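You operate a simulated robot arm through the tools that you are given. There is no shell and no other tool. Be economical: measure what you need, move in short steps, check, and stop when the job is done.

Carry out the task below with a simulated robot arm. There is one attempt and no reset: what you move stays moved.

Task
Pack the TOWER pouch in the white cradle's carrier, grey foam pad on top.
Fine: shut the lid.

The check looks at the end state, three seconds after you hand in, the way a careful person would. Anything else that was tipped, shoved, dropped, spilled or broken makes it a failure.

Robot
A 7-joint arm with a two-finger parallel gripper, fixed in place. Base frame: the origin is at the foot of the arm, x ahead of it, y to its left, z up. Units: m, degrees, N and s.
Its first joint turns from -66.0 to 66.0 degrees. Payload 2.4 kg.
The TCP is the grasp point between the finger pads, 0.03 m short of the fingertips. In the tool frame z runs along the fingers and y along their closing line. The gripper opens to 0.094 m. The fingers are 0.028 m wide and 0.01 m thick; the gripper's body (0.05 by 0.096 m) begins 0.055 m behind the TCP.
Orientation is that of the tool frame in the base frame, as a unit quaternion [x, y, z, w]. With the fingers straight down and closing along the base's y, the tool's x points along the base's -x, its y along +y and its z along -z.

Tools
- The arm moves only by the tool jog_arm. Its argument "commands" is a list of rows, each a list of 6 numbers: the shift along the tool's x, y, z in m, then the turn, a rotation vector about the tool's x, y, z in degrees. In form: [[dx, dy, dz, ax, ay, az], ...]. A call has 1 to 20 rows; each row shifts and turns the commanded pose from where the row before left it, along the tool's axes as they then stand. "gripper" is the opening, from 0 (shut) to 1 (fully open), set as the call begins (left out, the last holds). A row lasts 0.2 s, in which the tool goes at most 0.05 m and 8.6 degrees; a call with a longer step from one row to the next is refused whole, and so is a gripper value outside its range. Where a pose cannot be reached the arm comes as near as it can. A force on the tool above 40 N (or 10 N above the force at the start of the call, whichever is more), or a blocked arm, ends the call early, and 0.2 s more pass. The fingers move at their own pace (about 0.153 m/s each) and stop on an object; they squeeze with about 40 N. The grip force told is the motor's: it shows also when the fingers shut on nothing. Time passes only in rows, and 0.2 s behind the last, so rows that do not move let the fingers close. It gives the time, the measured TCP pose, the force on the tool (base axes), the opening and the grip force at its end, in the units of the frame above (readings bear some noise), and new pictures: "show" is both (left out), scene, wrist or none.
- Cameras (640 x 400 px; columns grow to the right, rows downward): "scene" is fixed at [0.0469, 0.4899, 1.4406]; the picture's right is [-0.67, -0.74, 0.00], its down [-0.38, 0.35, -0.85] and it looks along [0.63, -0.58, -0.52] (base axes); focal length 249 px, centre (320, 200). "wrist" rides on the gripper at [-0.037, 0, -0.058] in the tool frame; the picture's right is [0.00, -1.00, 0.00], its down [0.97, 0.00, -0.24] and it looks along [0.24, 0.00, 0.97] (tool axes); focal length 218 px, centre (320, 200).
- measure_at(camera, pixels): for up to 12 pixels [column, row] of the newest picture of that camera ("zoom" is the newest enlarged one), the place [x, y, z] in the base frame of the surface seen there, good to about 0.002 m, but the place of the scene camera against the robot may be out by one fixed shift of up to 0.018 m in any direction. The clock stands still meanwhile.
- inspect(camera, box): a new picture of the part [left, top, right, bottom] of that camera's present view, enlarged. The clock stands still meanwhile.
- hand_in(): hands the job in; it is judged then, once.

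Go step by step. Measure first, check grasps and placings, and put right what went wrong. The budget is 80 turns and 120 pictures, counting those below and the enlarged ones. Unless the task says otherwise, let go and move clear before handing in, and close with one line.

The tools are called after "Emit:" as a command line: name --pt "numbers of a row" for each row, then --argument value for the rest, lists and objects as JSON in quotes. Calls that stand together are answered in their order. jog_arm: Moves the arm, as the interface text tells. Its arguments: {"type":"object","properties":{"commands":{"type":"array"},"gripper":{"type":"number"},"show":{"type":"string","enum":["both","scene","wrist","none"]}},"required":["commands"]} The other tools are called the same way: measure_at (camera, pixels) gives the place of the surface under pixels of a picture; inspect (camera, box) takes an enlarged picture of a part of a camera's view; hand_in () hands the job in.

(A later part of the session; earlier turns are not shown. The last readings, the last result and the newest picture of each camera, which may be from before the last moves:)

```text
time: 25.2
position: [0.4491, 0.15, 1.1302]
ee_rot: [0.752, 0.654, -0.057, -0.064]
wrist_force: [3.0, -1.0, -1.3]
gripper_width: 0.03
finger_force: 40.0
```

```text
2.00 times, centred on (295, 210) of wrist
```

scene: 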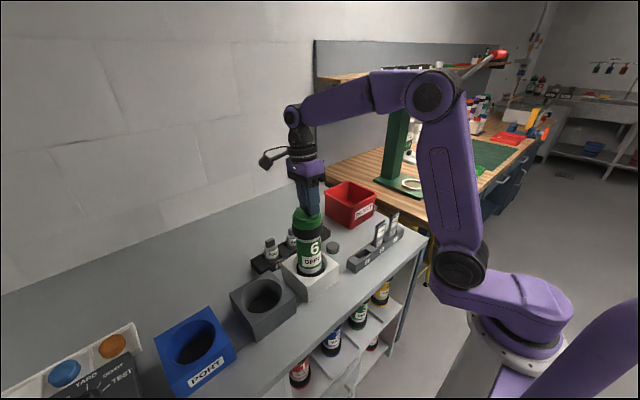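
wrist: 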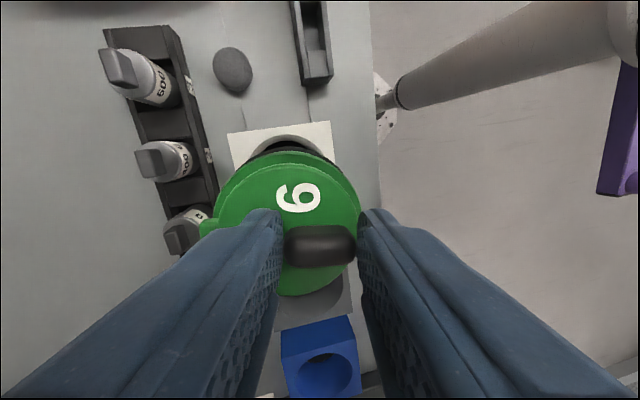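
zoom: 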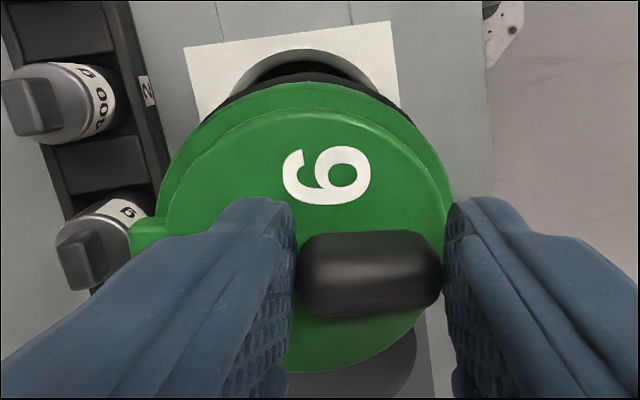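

The lid still lies parallel to its collar and the whole carrier leans with it, so the cradle walls are not yet holding the body. I'll go on 10° more and watch force and pictures.

Emit:
jog_arm --pt "0 0.0034 -0.0038 5 0 0" --pt "0 0.0034 -0.0038 5 0 0" --pt "0 0 0 0 0 0"

Emit:
inspect --camera "scene" --box '[270, 180, 350, 290]'

Emit:
inspect --camera "wrist" --box '[200, 110, 390, 310]'

```text
time: 26.0
position: [0.4561, 0.1477, 1.1362]
ee_rot: [0.743, 0.646, -0.113, -0.132]
wrist_force: [1.7, -0.1, -4.1]
gripper_width: 0.0318
finger_force: 39.4
```

scene: 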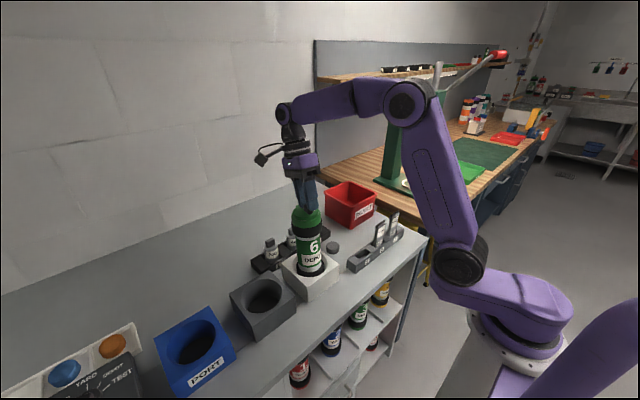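
wrist: 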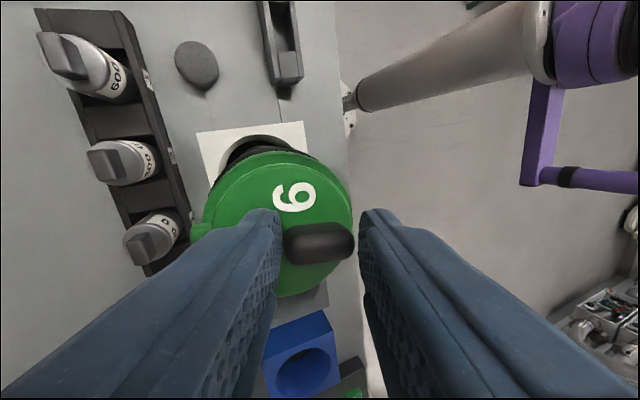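

```text
3.64 times, centred on (310, 235) of scene
```

zoom: 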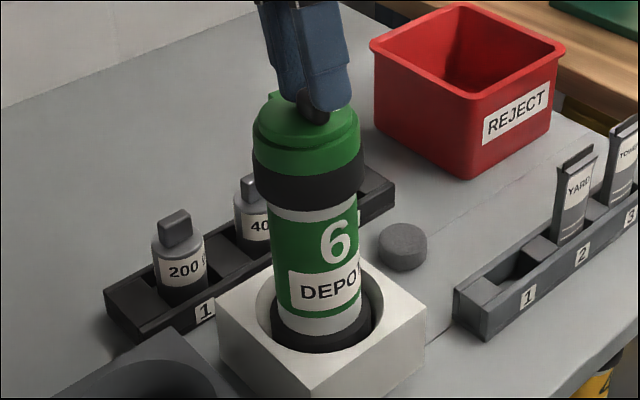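

```text
2.00 times, centred on (295, 210) of wrist
```

zoom: 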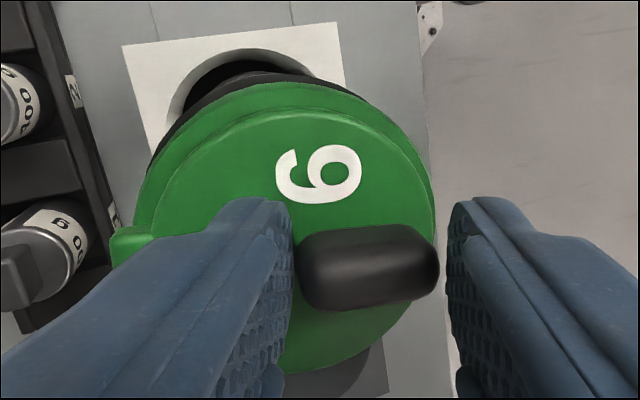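

The carrier now hangs from the knob (about 4 N) and the lid stays locked. I'll set it back down, let go, and then test a counter-clockwise swing.

Emit:
jog_arm --pt "0 -0.0031 0.0041 -5 0 0" --pt "0 -0.0031 0.0041 -5 0 0" --pt "0 -0.0031 0.0041 -5 0 0" --pt "0 -0.0031 0.0041 -5 0 0" --pt "0 0 0 0 0 0" --show "none"

Emit:
jog_arm --pt "0 0 0 0 0 0" --pt "0 0 0 0 0 0" --pt "0 0 -0.035 0 0 0" --pt "0 0 -0.035 0 0 0" --pt "0 0 0 0 0 0" --gripper 0.6

Emit:
inspect --camera "wrist" --box '[235, 110, 375, 260]'

```text
time: 27.0
position: [0.4423, 0.1504, 1.1263]
ee_rot: [0.755, 0.656, -0.004, -0.008]
wrist_force: [-2.0, -1.0, 5.5]
gripper_width: 0.0292
finger_force: 39.9
stopped in row 4: the force on the tool passed its limit (the readings are from after the stop); the commanded pose is now the measured one
```

```text
time: 28.2
position: [0.4438, 0.1491, 1.1955]
ee_rot: [0.755, 0.656, -0.006, -0.009]
wrist_force: [-0.5, -0.2, 0.2]
gripper_width: 0.0567
finger_force: 0.0
```

scene: 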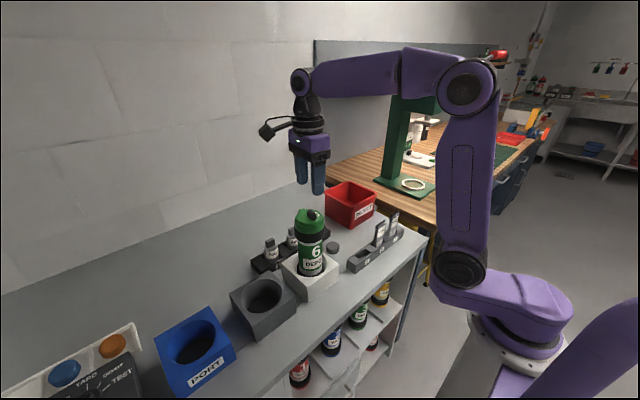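
wrist: 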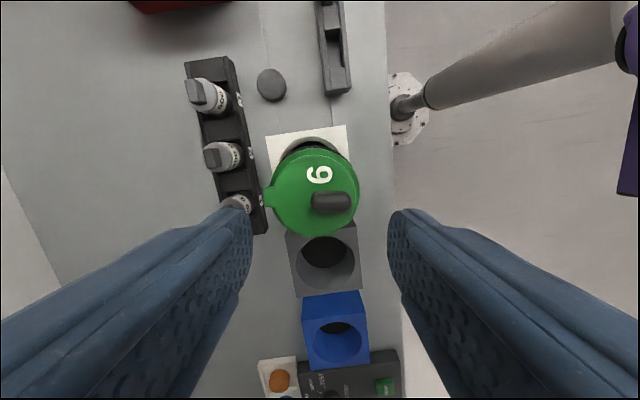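

```text
2.67 times, centred on (305, 185) of wrist
```

zoom: 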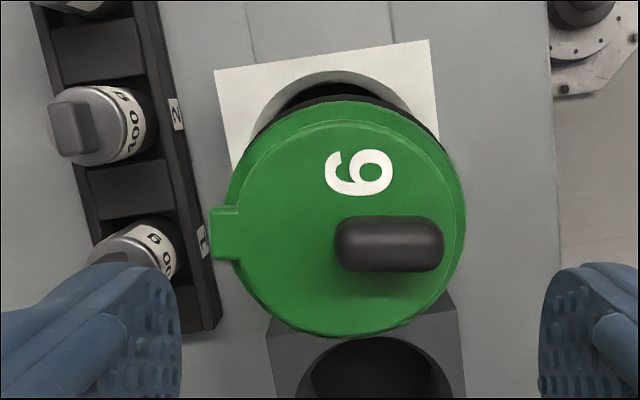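

The dark slit beside the tab seen earlier is gone now at (235,235), so I'll probe depths around the tab and lid rim.

Emit:
measure_at --camera "zoom" --pixels '[[218, 232], [228, 232], [238, 232], [245, 232], [255, 232], [270, 232], [350, 110], [350, 118], [350, 130], [460, 225], [452, 225], [440, 200]]'

Emit:
inspect --camera "wrist" --box '[255, 175, 295, 215]'

Emit:
inspect --camera "scene" --box '[290, 200, 330, 230]'

```text
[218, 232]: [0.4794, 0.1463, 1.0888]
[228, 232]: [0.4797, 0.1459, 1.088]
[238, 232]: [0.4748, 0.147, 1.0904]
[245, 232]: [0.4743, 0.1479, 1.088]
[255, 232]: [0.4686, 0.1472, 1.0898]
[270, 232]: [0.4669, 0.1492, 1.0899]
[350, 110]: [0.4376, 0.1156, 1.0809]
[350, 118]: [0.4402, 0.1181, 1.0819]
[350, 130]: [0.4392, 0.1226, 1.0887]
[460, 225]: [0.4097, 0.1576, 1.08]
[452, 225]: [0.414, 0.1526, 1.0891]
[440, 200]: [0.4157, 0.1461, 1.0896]
```

```text
10.00 times, centred on (275, 195) of wrist
```

zoom: 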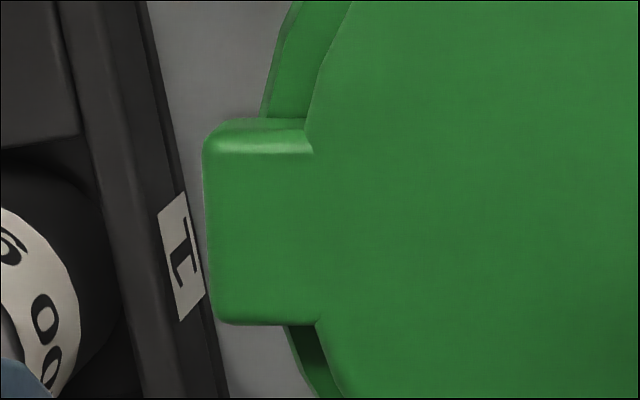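

```text
13.33 times, centred on (310, 215) of scene
```

zoom: 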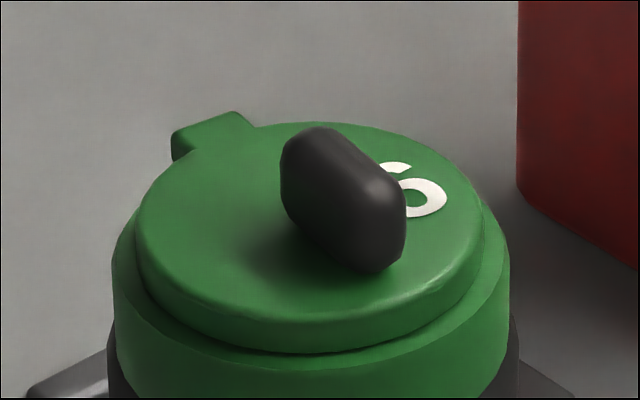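

The tab is flush and one piece with the lid (z≈1.089). The lid may turn instead of hinging, so I'll turn the gripper back 90° to hold the knob by its long sides.

Emit:
jog_arm --pt "0 0 0 -1.2 0 -8.2" --pt "0 0 0 0 0 -8.2" --pt "0 0 0 0 0 -8.2" --pt "0 0 0 0 0 -8.2" --pt "0 0 0 0 0 -8.2" --pt "0 0 0 0 0 -8.2" --pt "0 0 0 0 0 -8.2" --pt "0 0 0 0 0 -8.2" --pt "0 0 0 0 0 -8.2" --pt "0 0 0 0 0 -8.2" --pt "0 0 0 0 0 -8" --pt "0 0 0 0 0 0" --gripper 0.5 --show "wrist"

```text
time: 30.8
position: [0.4435, 0.1494, 1.1956]
ee_rot: [0.068, 0.998, 0.003, 0.0]
wrist_force: [-0.4, 0.2, 0.2]
gripper_width: 0.0468
finger_force: 0.1
```

wrist: 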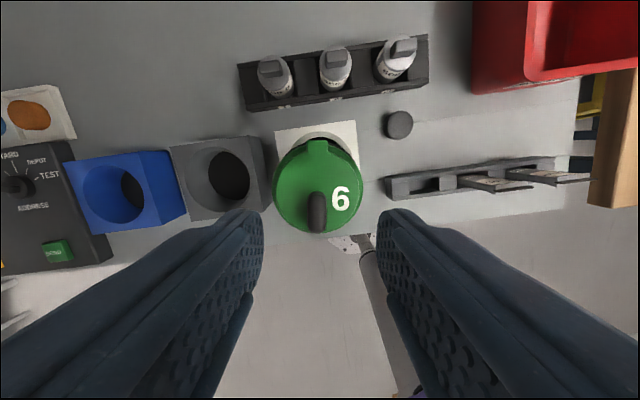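

Emit:
measure_at --camera "wrist" --pixels '[[317, 195], [317, 210], [317, 228], [311, 210], [323, 210], [317, 145], [275, 180], [362, 180]]'

Emit:
jog_arm --pt "0.004 0.002 0.03 0 0 0" --pt "0 0 0.03 0 0 0" --pt "0 0 0.012 0 0 0" --pt "0 0 0 0 0 0" --show "none"

Emit:
jog_arm --pt "0 0 0 0 0 0" --pt "0 0 0 0 0 0" --pt "0 0 0 0 0 0" --gripper 0

Emit:
inspect --camera "scene" --box '[280, 190, 340, 290]'

```text
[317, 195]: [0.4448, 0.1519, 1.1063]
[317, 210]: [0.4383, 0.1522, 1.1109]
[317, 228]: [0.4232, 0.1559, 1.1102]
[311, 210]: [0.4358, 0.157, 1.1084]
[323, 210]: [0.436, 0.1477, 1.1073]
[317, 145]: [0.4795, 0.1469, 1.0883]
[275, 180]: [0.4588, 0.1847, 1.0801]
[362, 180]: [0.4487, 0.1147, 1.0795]
```

```text
time: 31.8
position: [0.4392, 0.1528, 1.1253]
ee_rot: [0.07, 0.998, 0.002, 0.0]
wrist_force: [0.2, -0.2, 0.6]
gripper_width: 0.047
finger_force: 0.1
```

```text
time: 32.6
position: [0.4391, 0.1534, 1.1235]
ee_rot: [0.07, 0.998, 0.002, 0.0]
wrist_force: [0.6, -0.5, -0.7]
gripper_width: 0.0131
finger_force: 39.9
```

scene: 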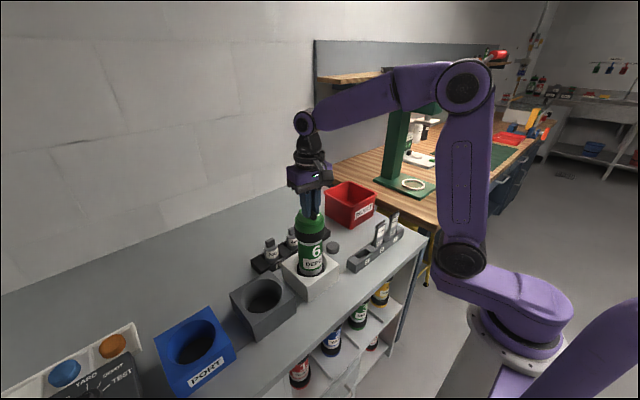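
wrist: 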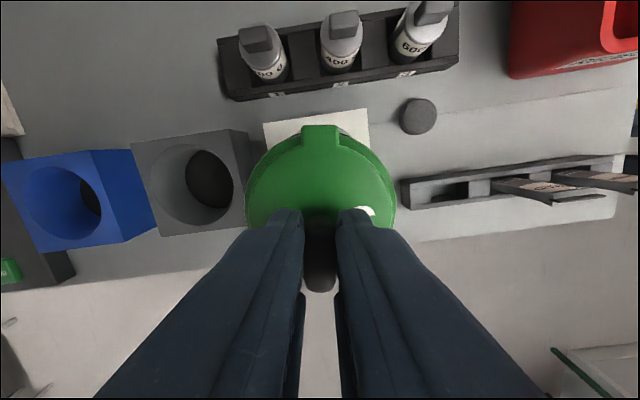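

```text
4.00 times, centred on (310, 240) of scene
```

zoom: 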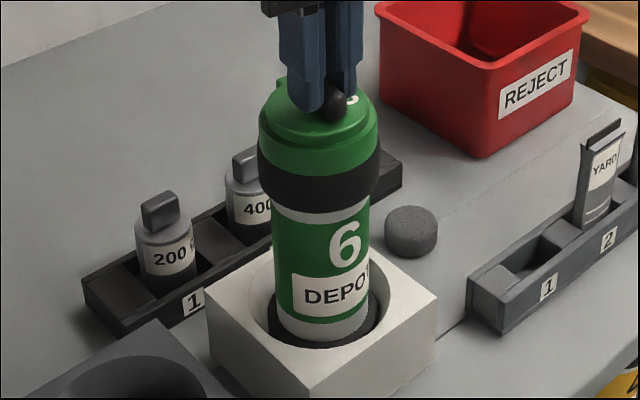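

Gripped again, carrier upright. Now I'll press lightly to hold the body by friction and turn counter-clockwise 15° about the carrier's axis.

Emit:
jog_arm --pt "0 0 0.002 0 0 0" --pt "0 0 0.001 0 0 0" --pt "0 0 0 0 0 0" --show "none"

Emit:
jog_arm --pt "-0.0001 -0.0013 0 0 0 -5" --pt "-0.0001 -0.0013 0 0 0 -5" --pt "-0.0001 -0.0013 0 0 0 -5" --pt "0 0 0 0 0 0"

Emit:
inspect --camera "scene" --box '[280, 190, 340, 290]'

```text
time: 33.4
position: [0.4393, 0.1521, 1.1241]
ee_rot: [0.07, 0.998, 0.004, 0.003]
wrist_force: [-4.5, -2.8, 33.0]
gripper_width: 0.0131
finger_force: 40.3
```

```text
time: 34.4
position: [0.4404, 0.1507, 1.1228]
ee_rot: [-0.062, 0.998, 0.004, 0.006]
wrist_force: [7.7, -3.5, 30.7]
gripper_width: 0.0129
finger_force: 40.0
```

scene: 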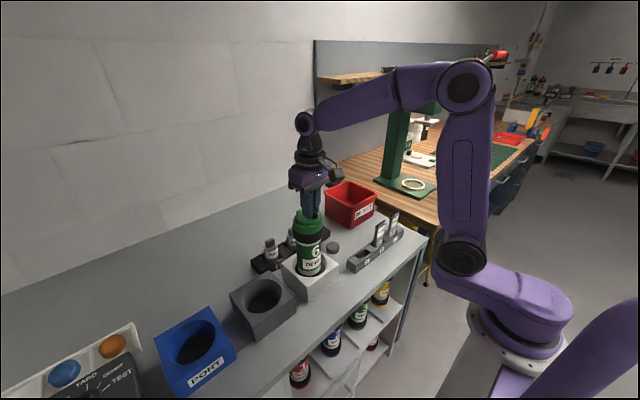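
wrist: 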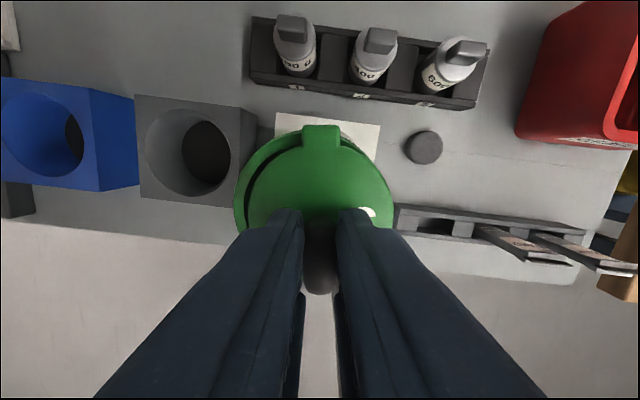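

```text
4.00 times, centred on (310, 240) of scene
```

zoom: 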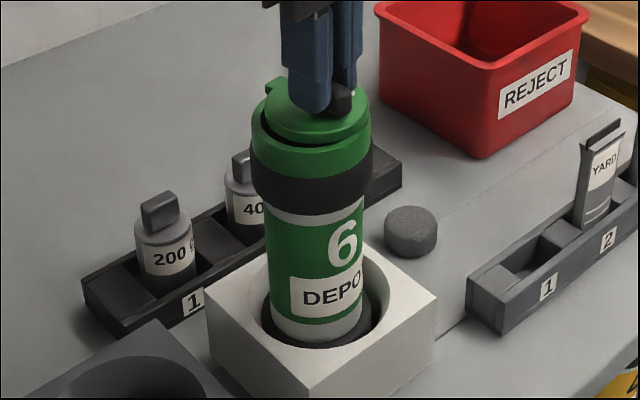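

The lid has swivelled: the collar and a dark gap show at its side (wrist 250,165), so it pivots about the vertical pin at the lug. I'll continue the arc about the lug with less press.

Emit:
jog_arm --pt "-0.0002 -0.004 -0.001 0 0 -5" --pt "-0.0002 -0.004 -0.0005 0 0 -5" --pt "-0.0002 -0.004 0 0 0 -5" --pt "-0.0002 -0.004 0 0 0 -5" --pt "0 0 0 0 0 0"

Emit:
inspect --camera "scene" --box '[280, 190, 340, 290]'

```text
time: 35.6
position: [0.4434, 0.1329, 1.1231]
ee_rot: [-0.234, 0.972, 0.002, -0.001]
wrist_force: [4.4, -1.0, 5.2]
gripper_width: 0.0128
finger_force: 39.9
```

scene: 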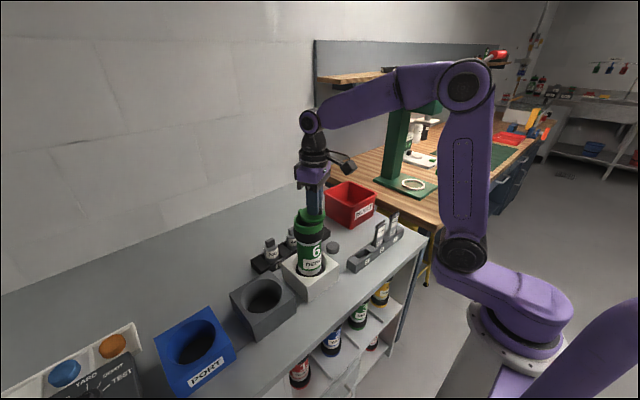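
wrist: 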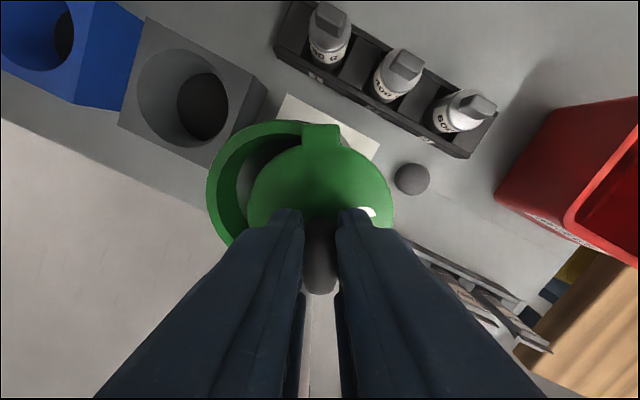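

```text
4.00 times, centred on (310, 240) of scene
```

zoom: 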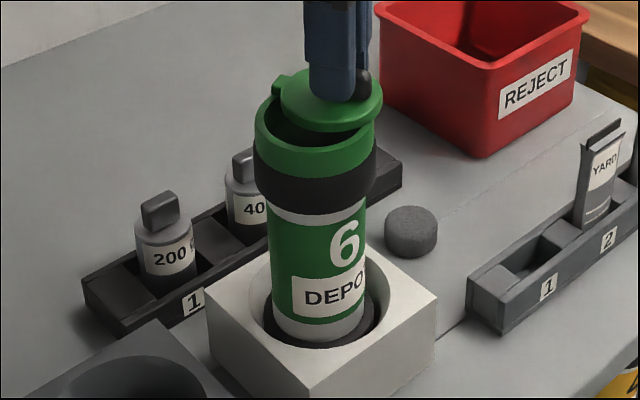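

It opens well without turning the body. I'll keep swinging.

Emit:
jog_arm --pt "-0.0002 -0.004 0 0 0 -5" --pt "-0.0002 -0.004 0 0 0 -5" --pt "-0.0002 -0.004 0 0 0 -5" --pt "-0.0002 -0.004 0 0 0 -5" --pt "-0.0002 -0.004 0 0 0 -5" --pt "-0.0002 -0.004 0 0 0 -5" --pt "0 0 0 0 0 0"

```text
time: 37.2
position: [0.4602, 0.116, 1.1236]
ee_rot: [-0.477, 0.879, 0.002, 0.002]
wrist_force: [-0.2, -0.3, 0.1]
gripper_width: 0.0134
finger_force: 39.3
```

scene: 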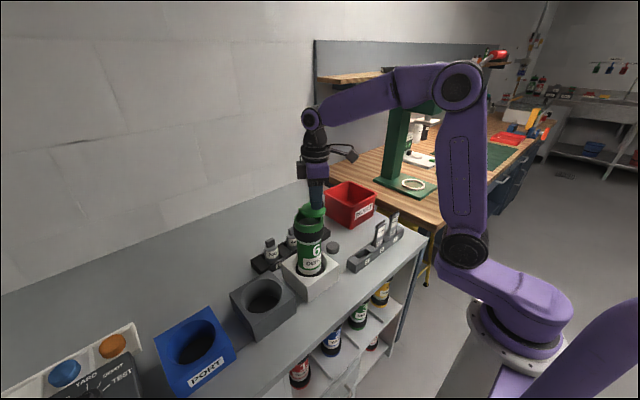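
wrist: 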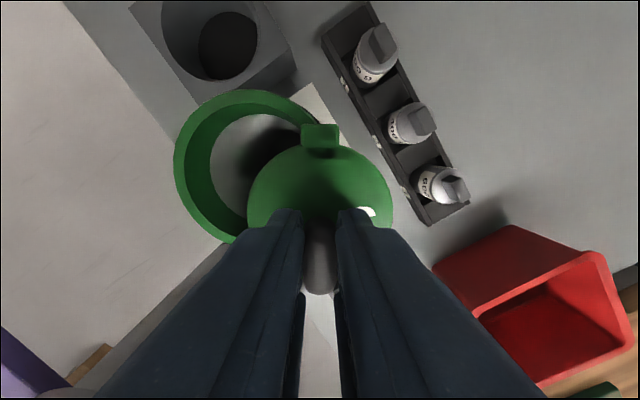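

Emit:
jog_arm --pt "-0.0002 -0.004 0 0 0 -5" --pt "-0.0002 -0.004 0 0 0 -5" --pt "-0.0002 -0.004 0 0 0 -5" --pt "-0.0002 -0.004 0 0 0 -5" --pt "-0.0002 -0.004 0 0 0 -5" --pt "-0.0002 -0.004 0 0 0 -5" --pt "-0.0002 -0.004 0 0 0 -5" --pt "0 0 0 0 0 0"

```text
time: 39.0
position: [0.4869, 0.1091, 1.1245]
ee_rot: [0.72, -0.694, -0.001, -0.002]
wrist_force: [0.4, 0.1, 0.6]
gripper_width: 0.0129
finger_force: 40.0
```

scene: 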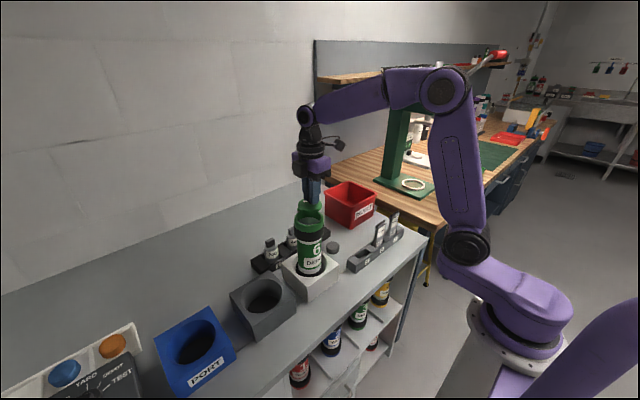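
wrist: 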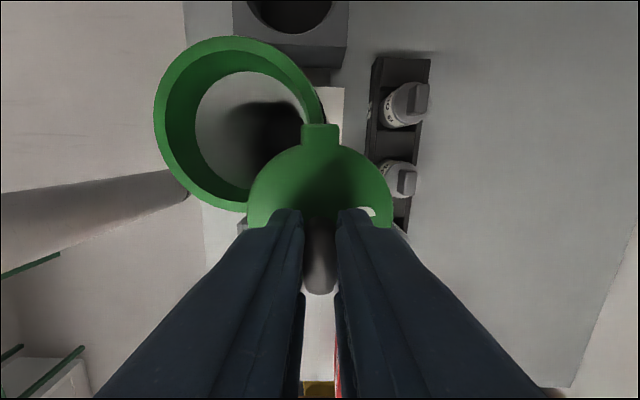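

Emit:
jog_arm --pt "-0.0002 -0.004 0 0 0 -5" --pt "-0.0002 -0.004 0 0 0 -5" --pt "-0.0002 -0.004 0 0 0 -5" --pt "-0.0002 -0.004 0 0 0 -5" --pt "-0.0002 -0.004 0 0 0 -5" --pt "-0.0002 -0.004 0 0 0 -5" --pt "0 0 0 0 0 0"

Emit:
inspect --camera "scene" --box '[280, 190, 340, 290]'

```text
time: 40.6
position: [0.5111, 0.1154, 1.1222]
ee_rot: [0.875, -0.484, -0.001, -0.003]
wrist_force: [0.3, -0.1, -0.6]
gripper_width: 0.0133
finger_force: 39.9
```

scene: 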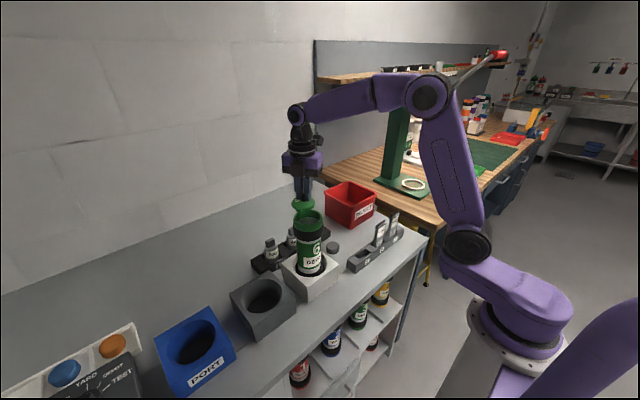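
wrist: 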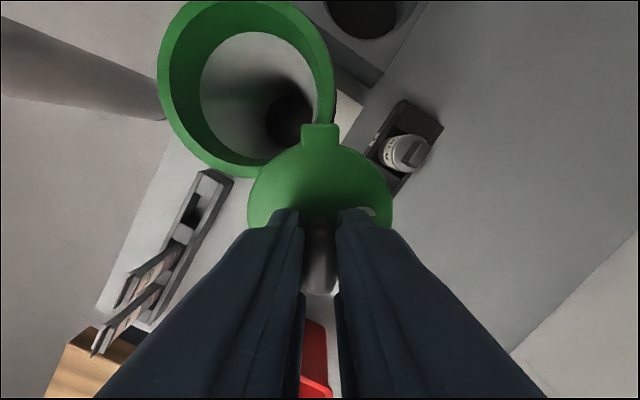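

```text
4.00 times, centred on (310, 240) of scene
```

zoom: 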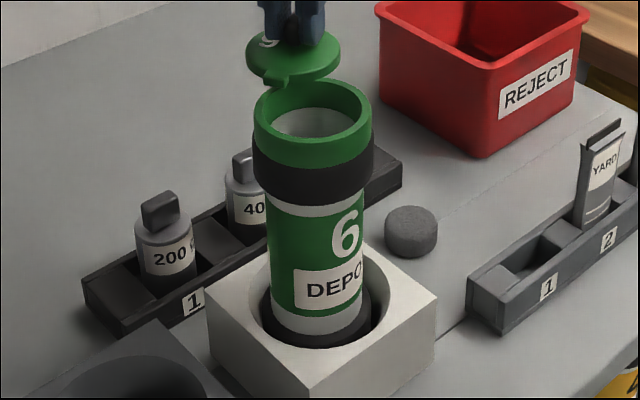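

The mouth is fully clear. I'll let go of the knob and rise straight up.

Emit:
jog_arm --pt "0 0 0 0 0 0" --pt "0 0 0 0 0 0" --pt "0 0 -0.03 0 0 0" --pt "0 0 -0.04 0 0 0" --pt "0 0 0 0 0 0" --gripper 0.4

Emit:
inspect --camera "scene" --box '[280, 190, 340, 290]'

```text
time: 41.8
position: [0.5087, 0.1167, 1.1933]
ee_rot: [0.875, -0.485, -0.001, -0.002]
wrist_force: [0.6, 0.2, -0.9]
gripper_width: 0.0378
finger_force: 0.0
```

scene: 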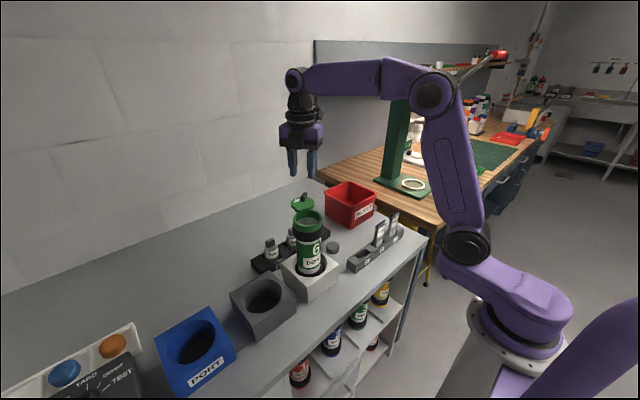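
wrist: 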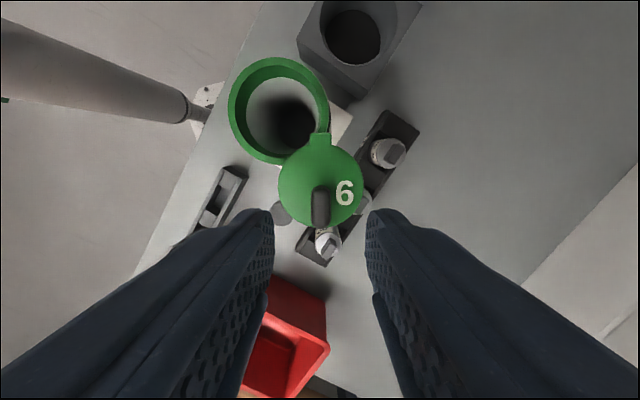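

```text
4.00 times, centred on (310, 240) of scene
```

zoom: 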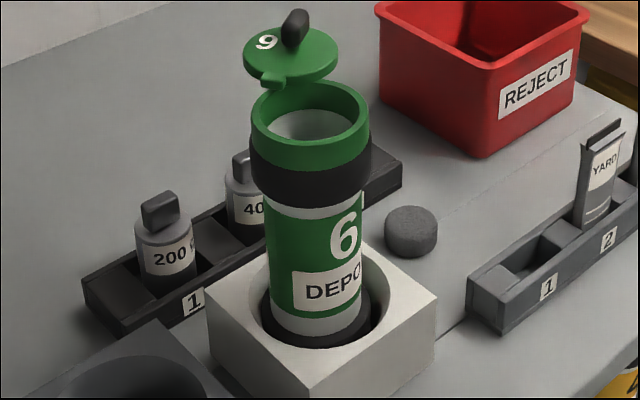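

The lid stays out on its pin, and the body is upright. I'll measure the mouth and look inside.

Emit:
measure_at --camera "wrist" --pixels '[[235, 100], [245, 105], [279, 61], [268, 155], [325, 105], [258, 110], [295, 120], [280, 90], [320, 192], [320, 220], [320, 140], [322, 165]]'

Emit:
inspect --camera "wrist" --box '[215, 45, 375, 235]'

```text
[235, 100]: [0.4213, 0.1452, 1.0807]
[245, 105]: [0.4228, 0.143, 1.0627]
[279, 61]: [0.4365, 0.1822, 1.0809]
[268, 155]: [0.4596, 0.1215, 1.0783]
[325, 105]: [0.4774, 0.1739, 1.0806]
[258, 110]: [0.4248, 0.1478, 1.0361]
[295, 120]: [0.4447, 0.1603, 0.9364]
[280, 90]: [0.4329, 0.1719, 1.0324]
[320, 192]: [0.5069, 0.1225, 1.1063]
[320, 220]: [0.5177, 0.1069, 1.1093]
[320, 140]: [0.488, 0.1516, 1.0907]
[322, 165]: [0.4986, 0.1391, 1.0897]
```

```text
2.11 times, centred on (295, 140) of wrist
```

zoom: 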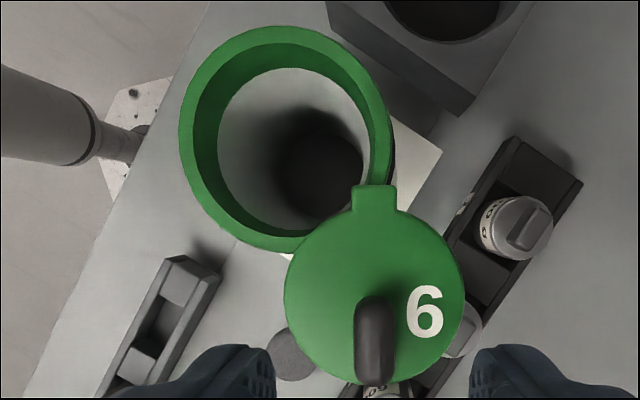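

The mouth is centred near (0.452, 0.1525), about 0.052 wide inside and empty; the lid lies on the −26° side. I'll fetch the TOWER pouch: turn to close along x and hover above it.

Emit:
jog_arm --pt "0 0 -0.01 0 0 8" --pt "0 0 0 0 0 8" --pt "0 0 0 0 0 8" --pt "0 0 0 0 0 8" --pt "0.03 0.035 0 0 0 0" --pt "0.03 0.035 0 0 0 0" --pt "0.035 0.03 0 0 0 0" --pt "0.04 0.017 0 0 0 0" --pt "0.04 0 0.02 0 0 0" --pt "0.04 0 0.03 0 0 0" --pt "0.04 0 0.03 0 0 0" --pt "0.04 0 0.03 0 0 0" --pt "0 0 0 0 0 0" --gripper 0.6

```text
time: 44.6
position: [0.3927, -0.1783, 1.092]
ee_rot: [-0.707, 0.707, 0.001, 0.003]
wrist_force: [0.6, -1.3, -0.8]
gripper_width: 0.0562
finger_force: 0.0
```

scene: 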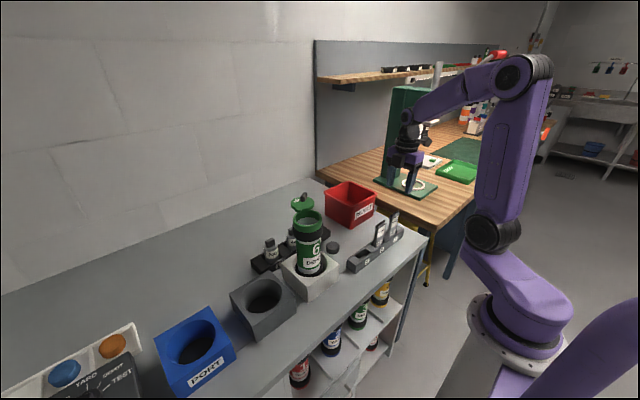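
wrist: 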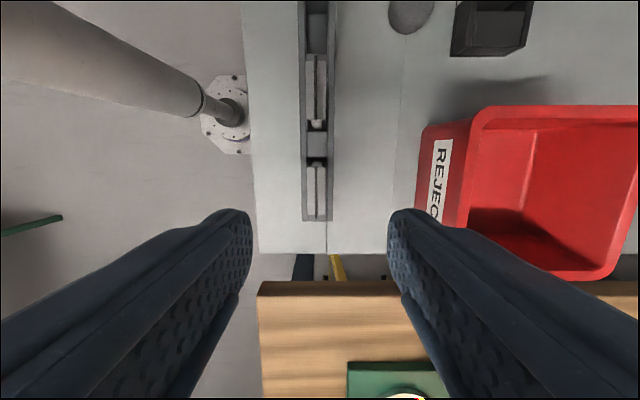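

The TOWER pouch is at wrist (316,190), between the fingers. I'll measure it and the bin's near rim.

Emit:
measure_at --camera "wrist" --pixels '[[316, 168], [316, 190], [316, 213], [310, 190], [323, 190], [316, 60], [316, 115], [475, 150], [462, 200], [425, 220], [306, 213], [327, 213]]'

Emit:
inspect --camera "wrist" --box '[280, 40, 360, 240]'

```text
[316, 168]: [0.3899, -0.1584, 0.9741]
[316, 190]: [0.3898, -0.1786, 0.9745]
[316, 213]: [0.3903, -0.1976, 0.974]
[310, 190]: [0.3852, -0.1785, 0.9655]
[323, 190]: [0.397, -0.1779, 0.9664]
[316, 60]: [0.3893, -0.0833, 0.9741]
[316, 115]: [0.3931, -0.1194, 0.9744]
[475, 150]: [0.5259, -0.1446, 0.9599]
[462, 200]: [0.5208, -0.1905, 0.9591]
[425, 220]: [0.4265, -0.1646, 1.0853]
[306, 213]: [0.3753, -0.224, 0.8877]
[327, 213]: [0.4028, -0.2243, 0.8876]
```

```text
2.00 times, centred on (320, 140) of wrist
```

zoom: 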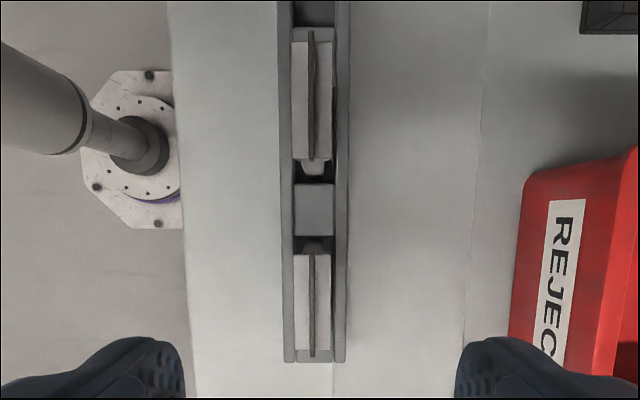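

Pouch centre is (0.391, −0.178), top block 0.966, about 16 mm thick. I'll descend to TCP z≈0.967 and grip.

Emit:
jog_arm --pt "0 0.0015 0.04 0 0 0" --pt "0 0 0.04 0 0 0" --pt "0 0 0.03 0 0 0" --pt "0 0 0.015 0 0 0" --pt "0 0 0 0 0 0" --show "none"

Emit:
jog_arm --pt "0 0 0 0 0 0" --pt "0 0 0 0 0 0" --pt "0 0 0 0 0 0" --gripper 0

```text
time: 45.8
position: [0.3911, -0.1807, 0.9662]
ee_rot: [0.707, -0.707, -0.002, -0.001]
wrist_force: [-0.6, 0.6, -0.2]
gripper_width: 0.0563
finger_force: 0.0
```

```text
time: 46.6
position: [0.3921, -0.1799, 0.9655]
ee_rot: [-0.707, 0.707, 0.002, 0.002]
wrist_force: [0.1, 0.0, 0.8]
gripper_width: 0.0193
finger_force: 39.9
```

scene: 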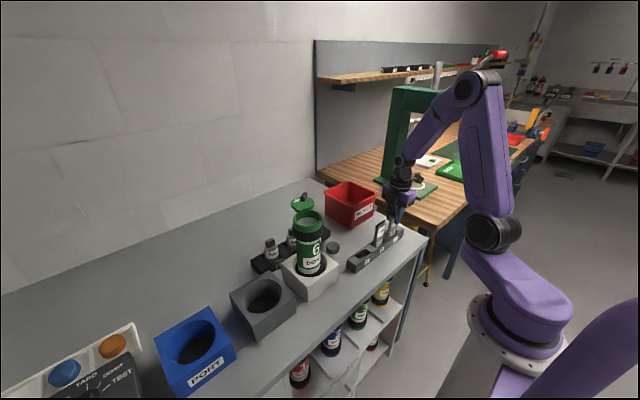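
wrist: 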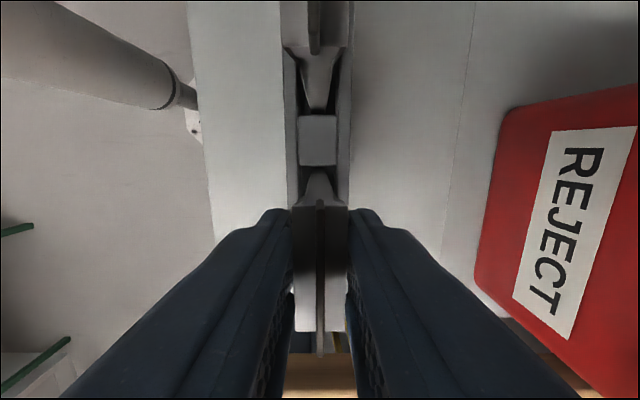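

The pouch is gripped (19 mm). I'll lift it straight up out of the rack.

Emit:
jog_arm --pt "0 0 -0.01 0 0 0" --pt "0 0 -0.02 0 0 0" --pt "0 0 -0.03 0 0 0" --pt "0 0 -0.04 0 0 0" --pt "0 0 -0.045 0 0 0" --pt "0 0 -0.045 0 0 0" --pt "0 0 -0.045 0 0 0" --pt "0 0 -0.045 0 0 0" --pt "0 0 0 0 0 0"

Emit:
inspect --camera "scene" --box '[330, 110, 450, 280]'

```text
time: 48.6
position: [0.3905, -0.1801, 1.2476]
ee_rot: [-0.707, 0.707, 0.002, 0.003]
wrist_force: [-0.2, -0.5, -0.5]
gripper_width: 0.0198
finger_force: 40.1
```

scene: 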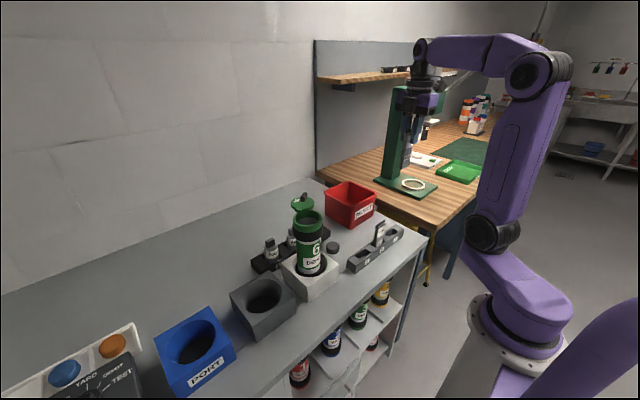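
wrist: 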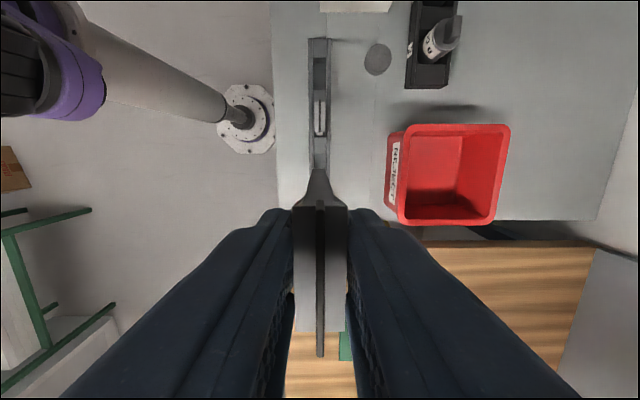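

```text
2.35 times, centred on (390, 195) of scene
```

zoom: 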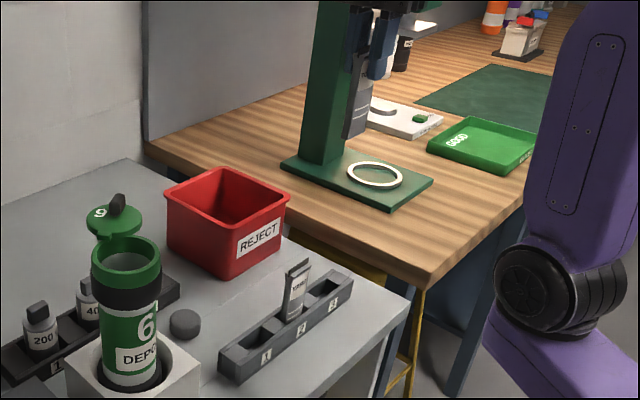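

The pouch is out, the YARD pouch stays in slot 2. I'll carry it above the carrier, then turn the yaw.

Emit:
jog_arm --pt "-0.037 -0.0068 0 0 0 0" --pt "-0.037 -0.0068 0 0 0 0" --pt "-0.037 -0.0068 0 0 0 0" --pt "-0.037 -0.0068 0 0 0 0" --pt "-0.037 -0.0068 0 0 0 0" --pt "-0.037 -0.0068 0 0 0 0" --pt "-0.037 -0.0068 0 0 0 0" --pt "-0.037 -0.0068 0 0 0 0" --pt "-0.0366 -0.0071 0 0 0 0" --pt "0 0 0 0 0 0" --show "none"

Emit:
jog_arm --pt "0 0 0 0 0 8.3" --pt "0 0 0 0 0 8.3" --pt "0 0 0 0 0 8.3" --pt "0 0 0 0 0 8.3" --pt "0 0 0 0 0 8.3" --pt "0 0 0 0 0 8.3" --pt "0 0 0 0 0 8.3" --pt "0 0 0 0 0 8.3" --pt "0 0 0 0 0 8.3" --pt "0 0 0 0 0 8.3" --pt "0 0 0 0 0 8.3" --pt "0 0 0 0 0 8.3" --pt "0 0 0 0 0 8.3" --pt "0 0 0 0 0 8.1" --pt "0 0 0 0 0 0"

```text
time: 50.8
position: [0.4548, 0.1537, 1.2466]
ee_rot: [0.707, -0.707, -0.001, -0.002]
wrist_force: [0.1, 0.6, -1.4]
gripper_width: 0.0195
finger_force: 39.7
```

```text
time: 54.0
position: [0.4537, 0.1536, 1.2474]
ee_rot: [0.225, 0.974, 0.003, 0.0]
wrist_force: [0.9, 0.1, -0.2]
gripper_width: 0.0197
finger_force: 40.6
```

scene: 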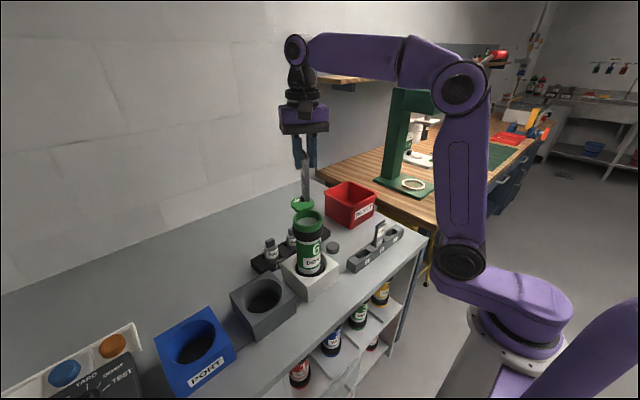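
wrist: 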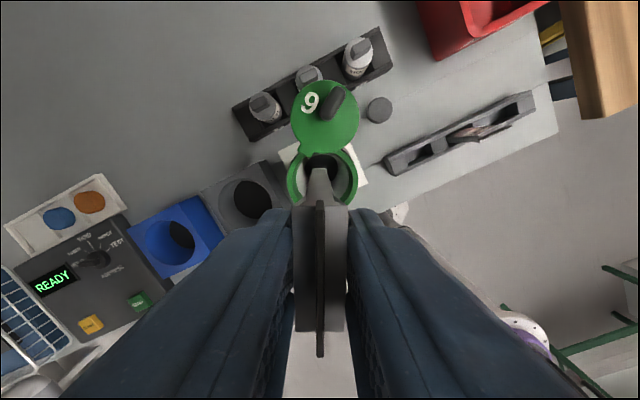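

The pouch hangs over the mouth; I'll measure the rim (290,180)–(356,180) to centre it, and the pouch's lower end in the scene view.

Emit:
measure_at --camera "wrist" --pixels '[[289, 175], [290, 185], [292, 195], [355, 175], [355, 185], [353, 195], [300, 157], [342, 157], [318, 180], [320, 205]]'

Emit:
inspect --camera "scene" --box '[275, 130, 345, 250]'

Emit:
inspect --camera "wrist" --box '[270, 130, 375, 220]'

```text
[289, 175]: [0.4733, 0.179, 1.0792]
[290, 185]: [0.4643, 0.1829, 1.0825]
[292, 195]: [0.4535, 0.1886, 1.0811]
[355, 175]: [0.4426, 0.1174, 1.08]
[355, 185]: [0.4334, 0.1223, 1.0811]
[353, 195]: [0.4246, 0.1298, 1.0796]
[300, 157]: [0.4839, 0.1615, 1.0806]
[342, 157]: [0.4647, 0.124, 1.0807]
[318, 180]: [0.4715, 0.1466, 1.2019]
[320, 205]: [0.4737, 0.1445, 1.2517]
```

```text
3.33 times, centred on (310, 190) of scene
```

zoom: 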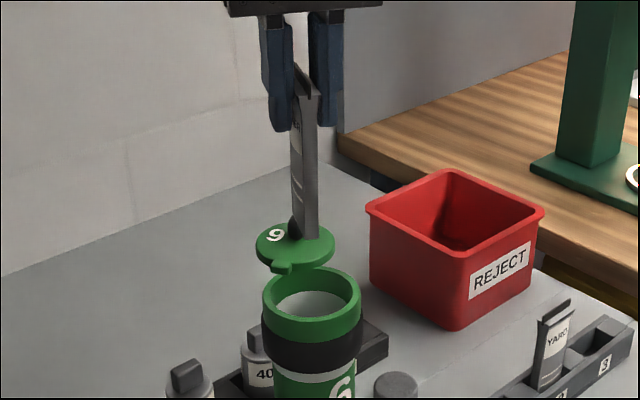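

```text
4.44 times, centred on (322, 175) of wrist
```

zoom: 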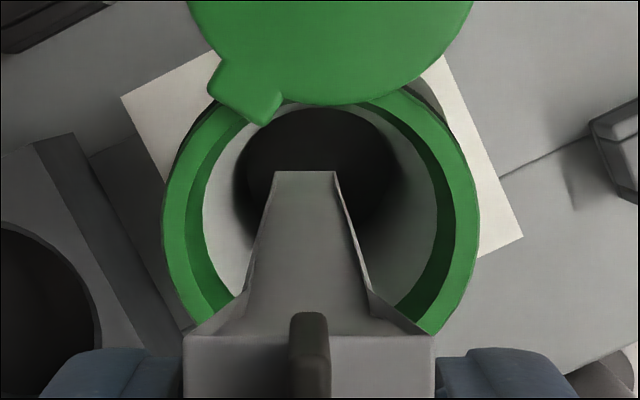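

The mouth centre is about (0.4525, 0.1515). I'll correct by a few mm and lower the pouch's end into the mouth.

Emit:
jog_arm --pt "0.0032 -0.0024 0 0 0 0" --pt "0 0 0.03 0 0 0" --pt "0 0 0.03 0 0 0" --pt "0 0 0.02 0 0 0" --pt "0 0 0.02 0 0 0" --pt "0 0 0 0 0 0"

Emit:
inspect --camera "scene" --box '[275, 150, 345, 250]'

Emit:
inspect --camera "wrist" --box '[240, 100, 400, 240]'

```text
time: 55.4
position: [0.4474, 0.1519, 1.1496]
ee_rot: [0.225, 0.974, 0.003, 0.0]
wrist_force: [-0.2, 0.0, -0.3]
gripper_width: 0.0195
finger_force: 40.2
```

scene: 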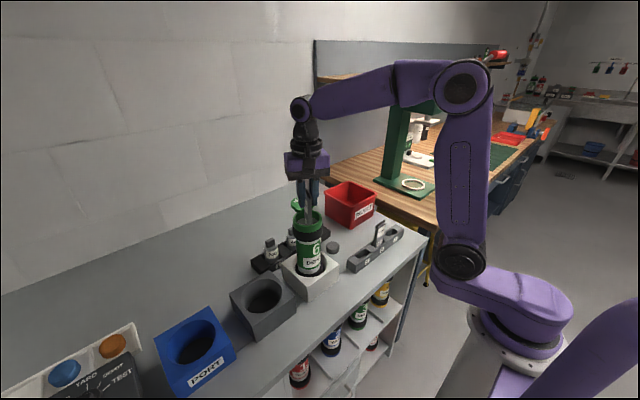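
wrist: 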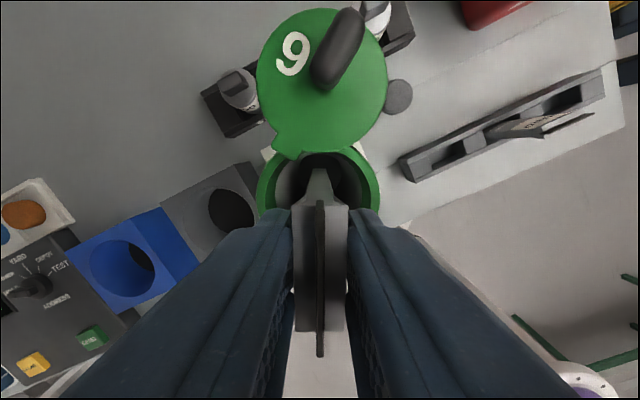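

```text
4.00 times, centred on (310, 200) of scene
```

zoom: 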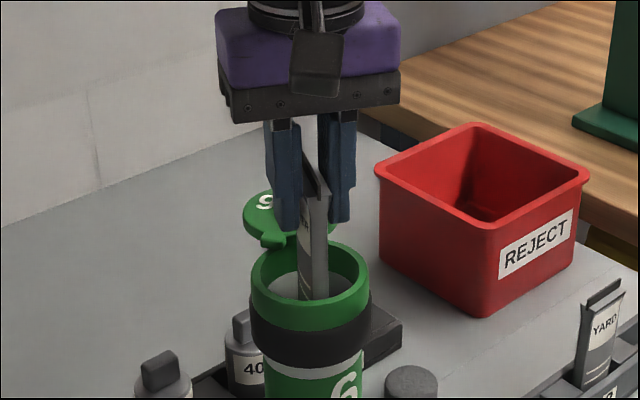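

```text
2.86 times, centred on (320, 170) of wrist
```

zoom: 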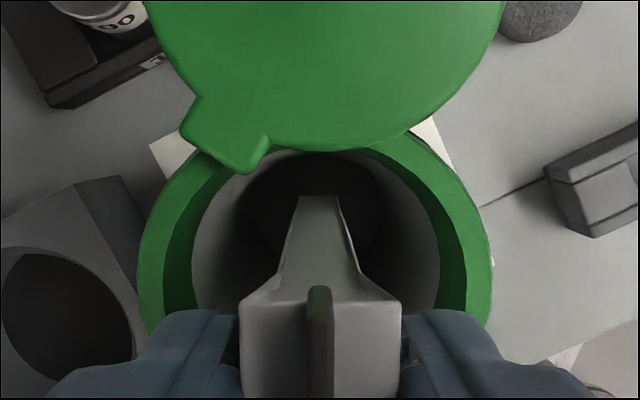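

The pouch's end is inside the mouth, clear all round. I'll lower further to TCP z≈1.055.

Emit:
jog_arm --pt "-0.001 0 0.025 0 0 0" --pt "0 0 0.025 0 0 0" --pt "0 0 0.025 0 0 0" --pt "0 0 0.02 0 0 0" --pt "0 0 0 0 0 0"

Emit:
inspect --camera "scene" --box '[275, 150, 345, 250]'

```text
time: 56.6
position: [0.4489, 0.1519, 1.0545]
ee_rot: [0.225, 0.974, 0.002, 0.0]
wrist_force: [-0.3, 0.0, -0.1]
gripper_width: 0.0193
finger_force: 40.0
```

scene: 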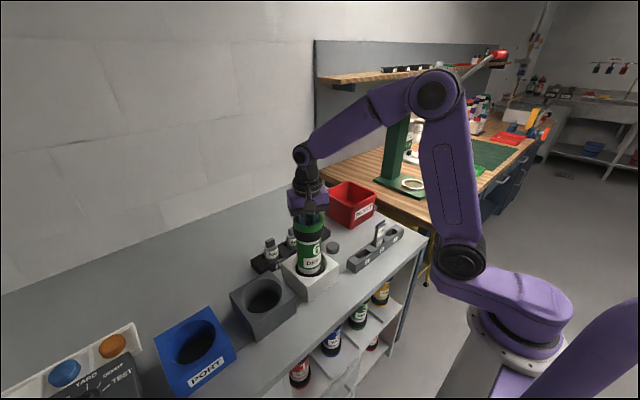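
wrist: 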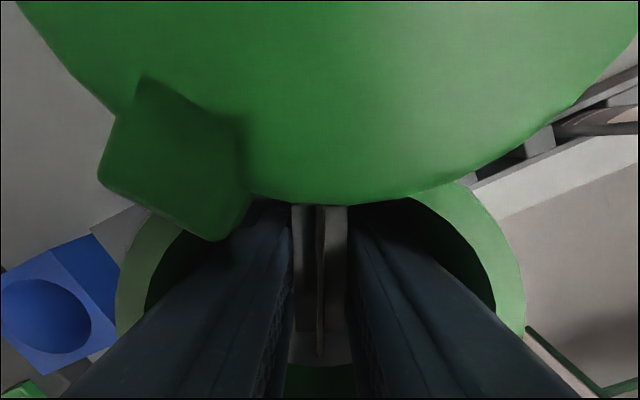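

```text
4.00 times, centred on (310, 200) of scene
```

zoom: 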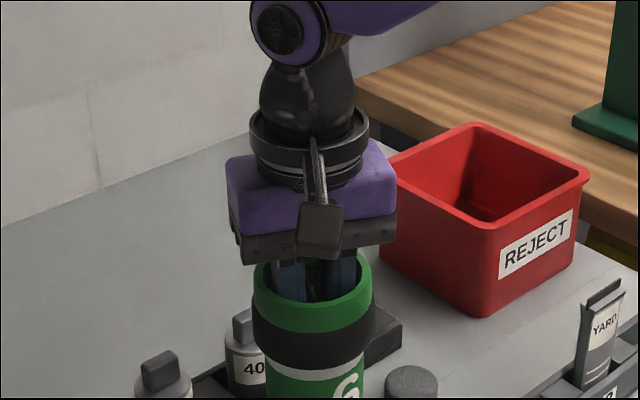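

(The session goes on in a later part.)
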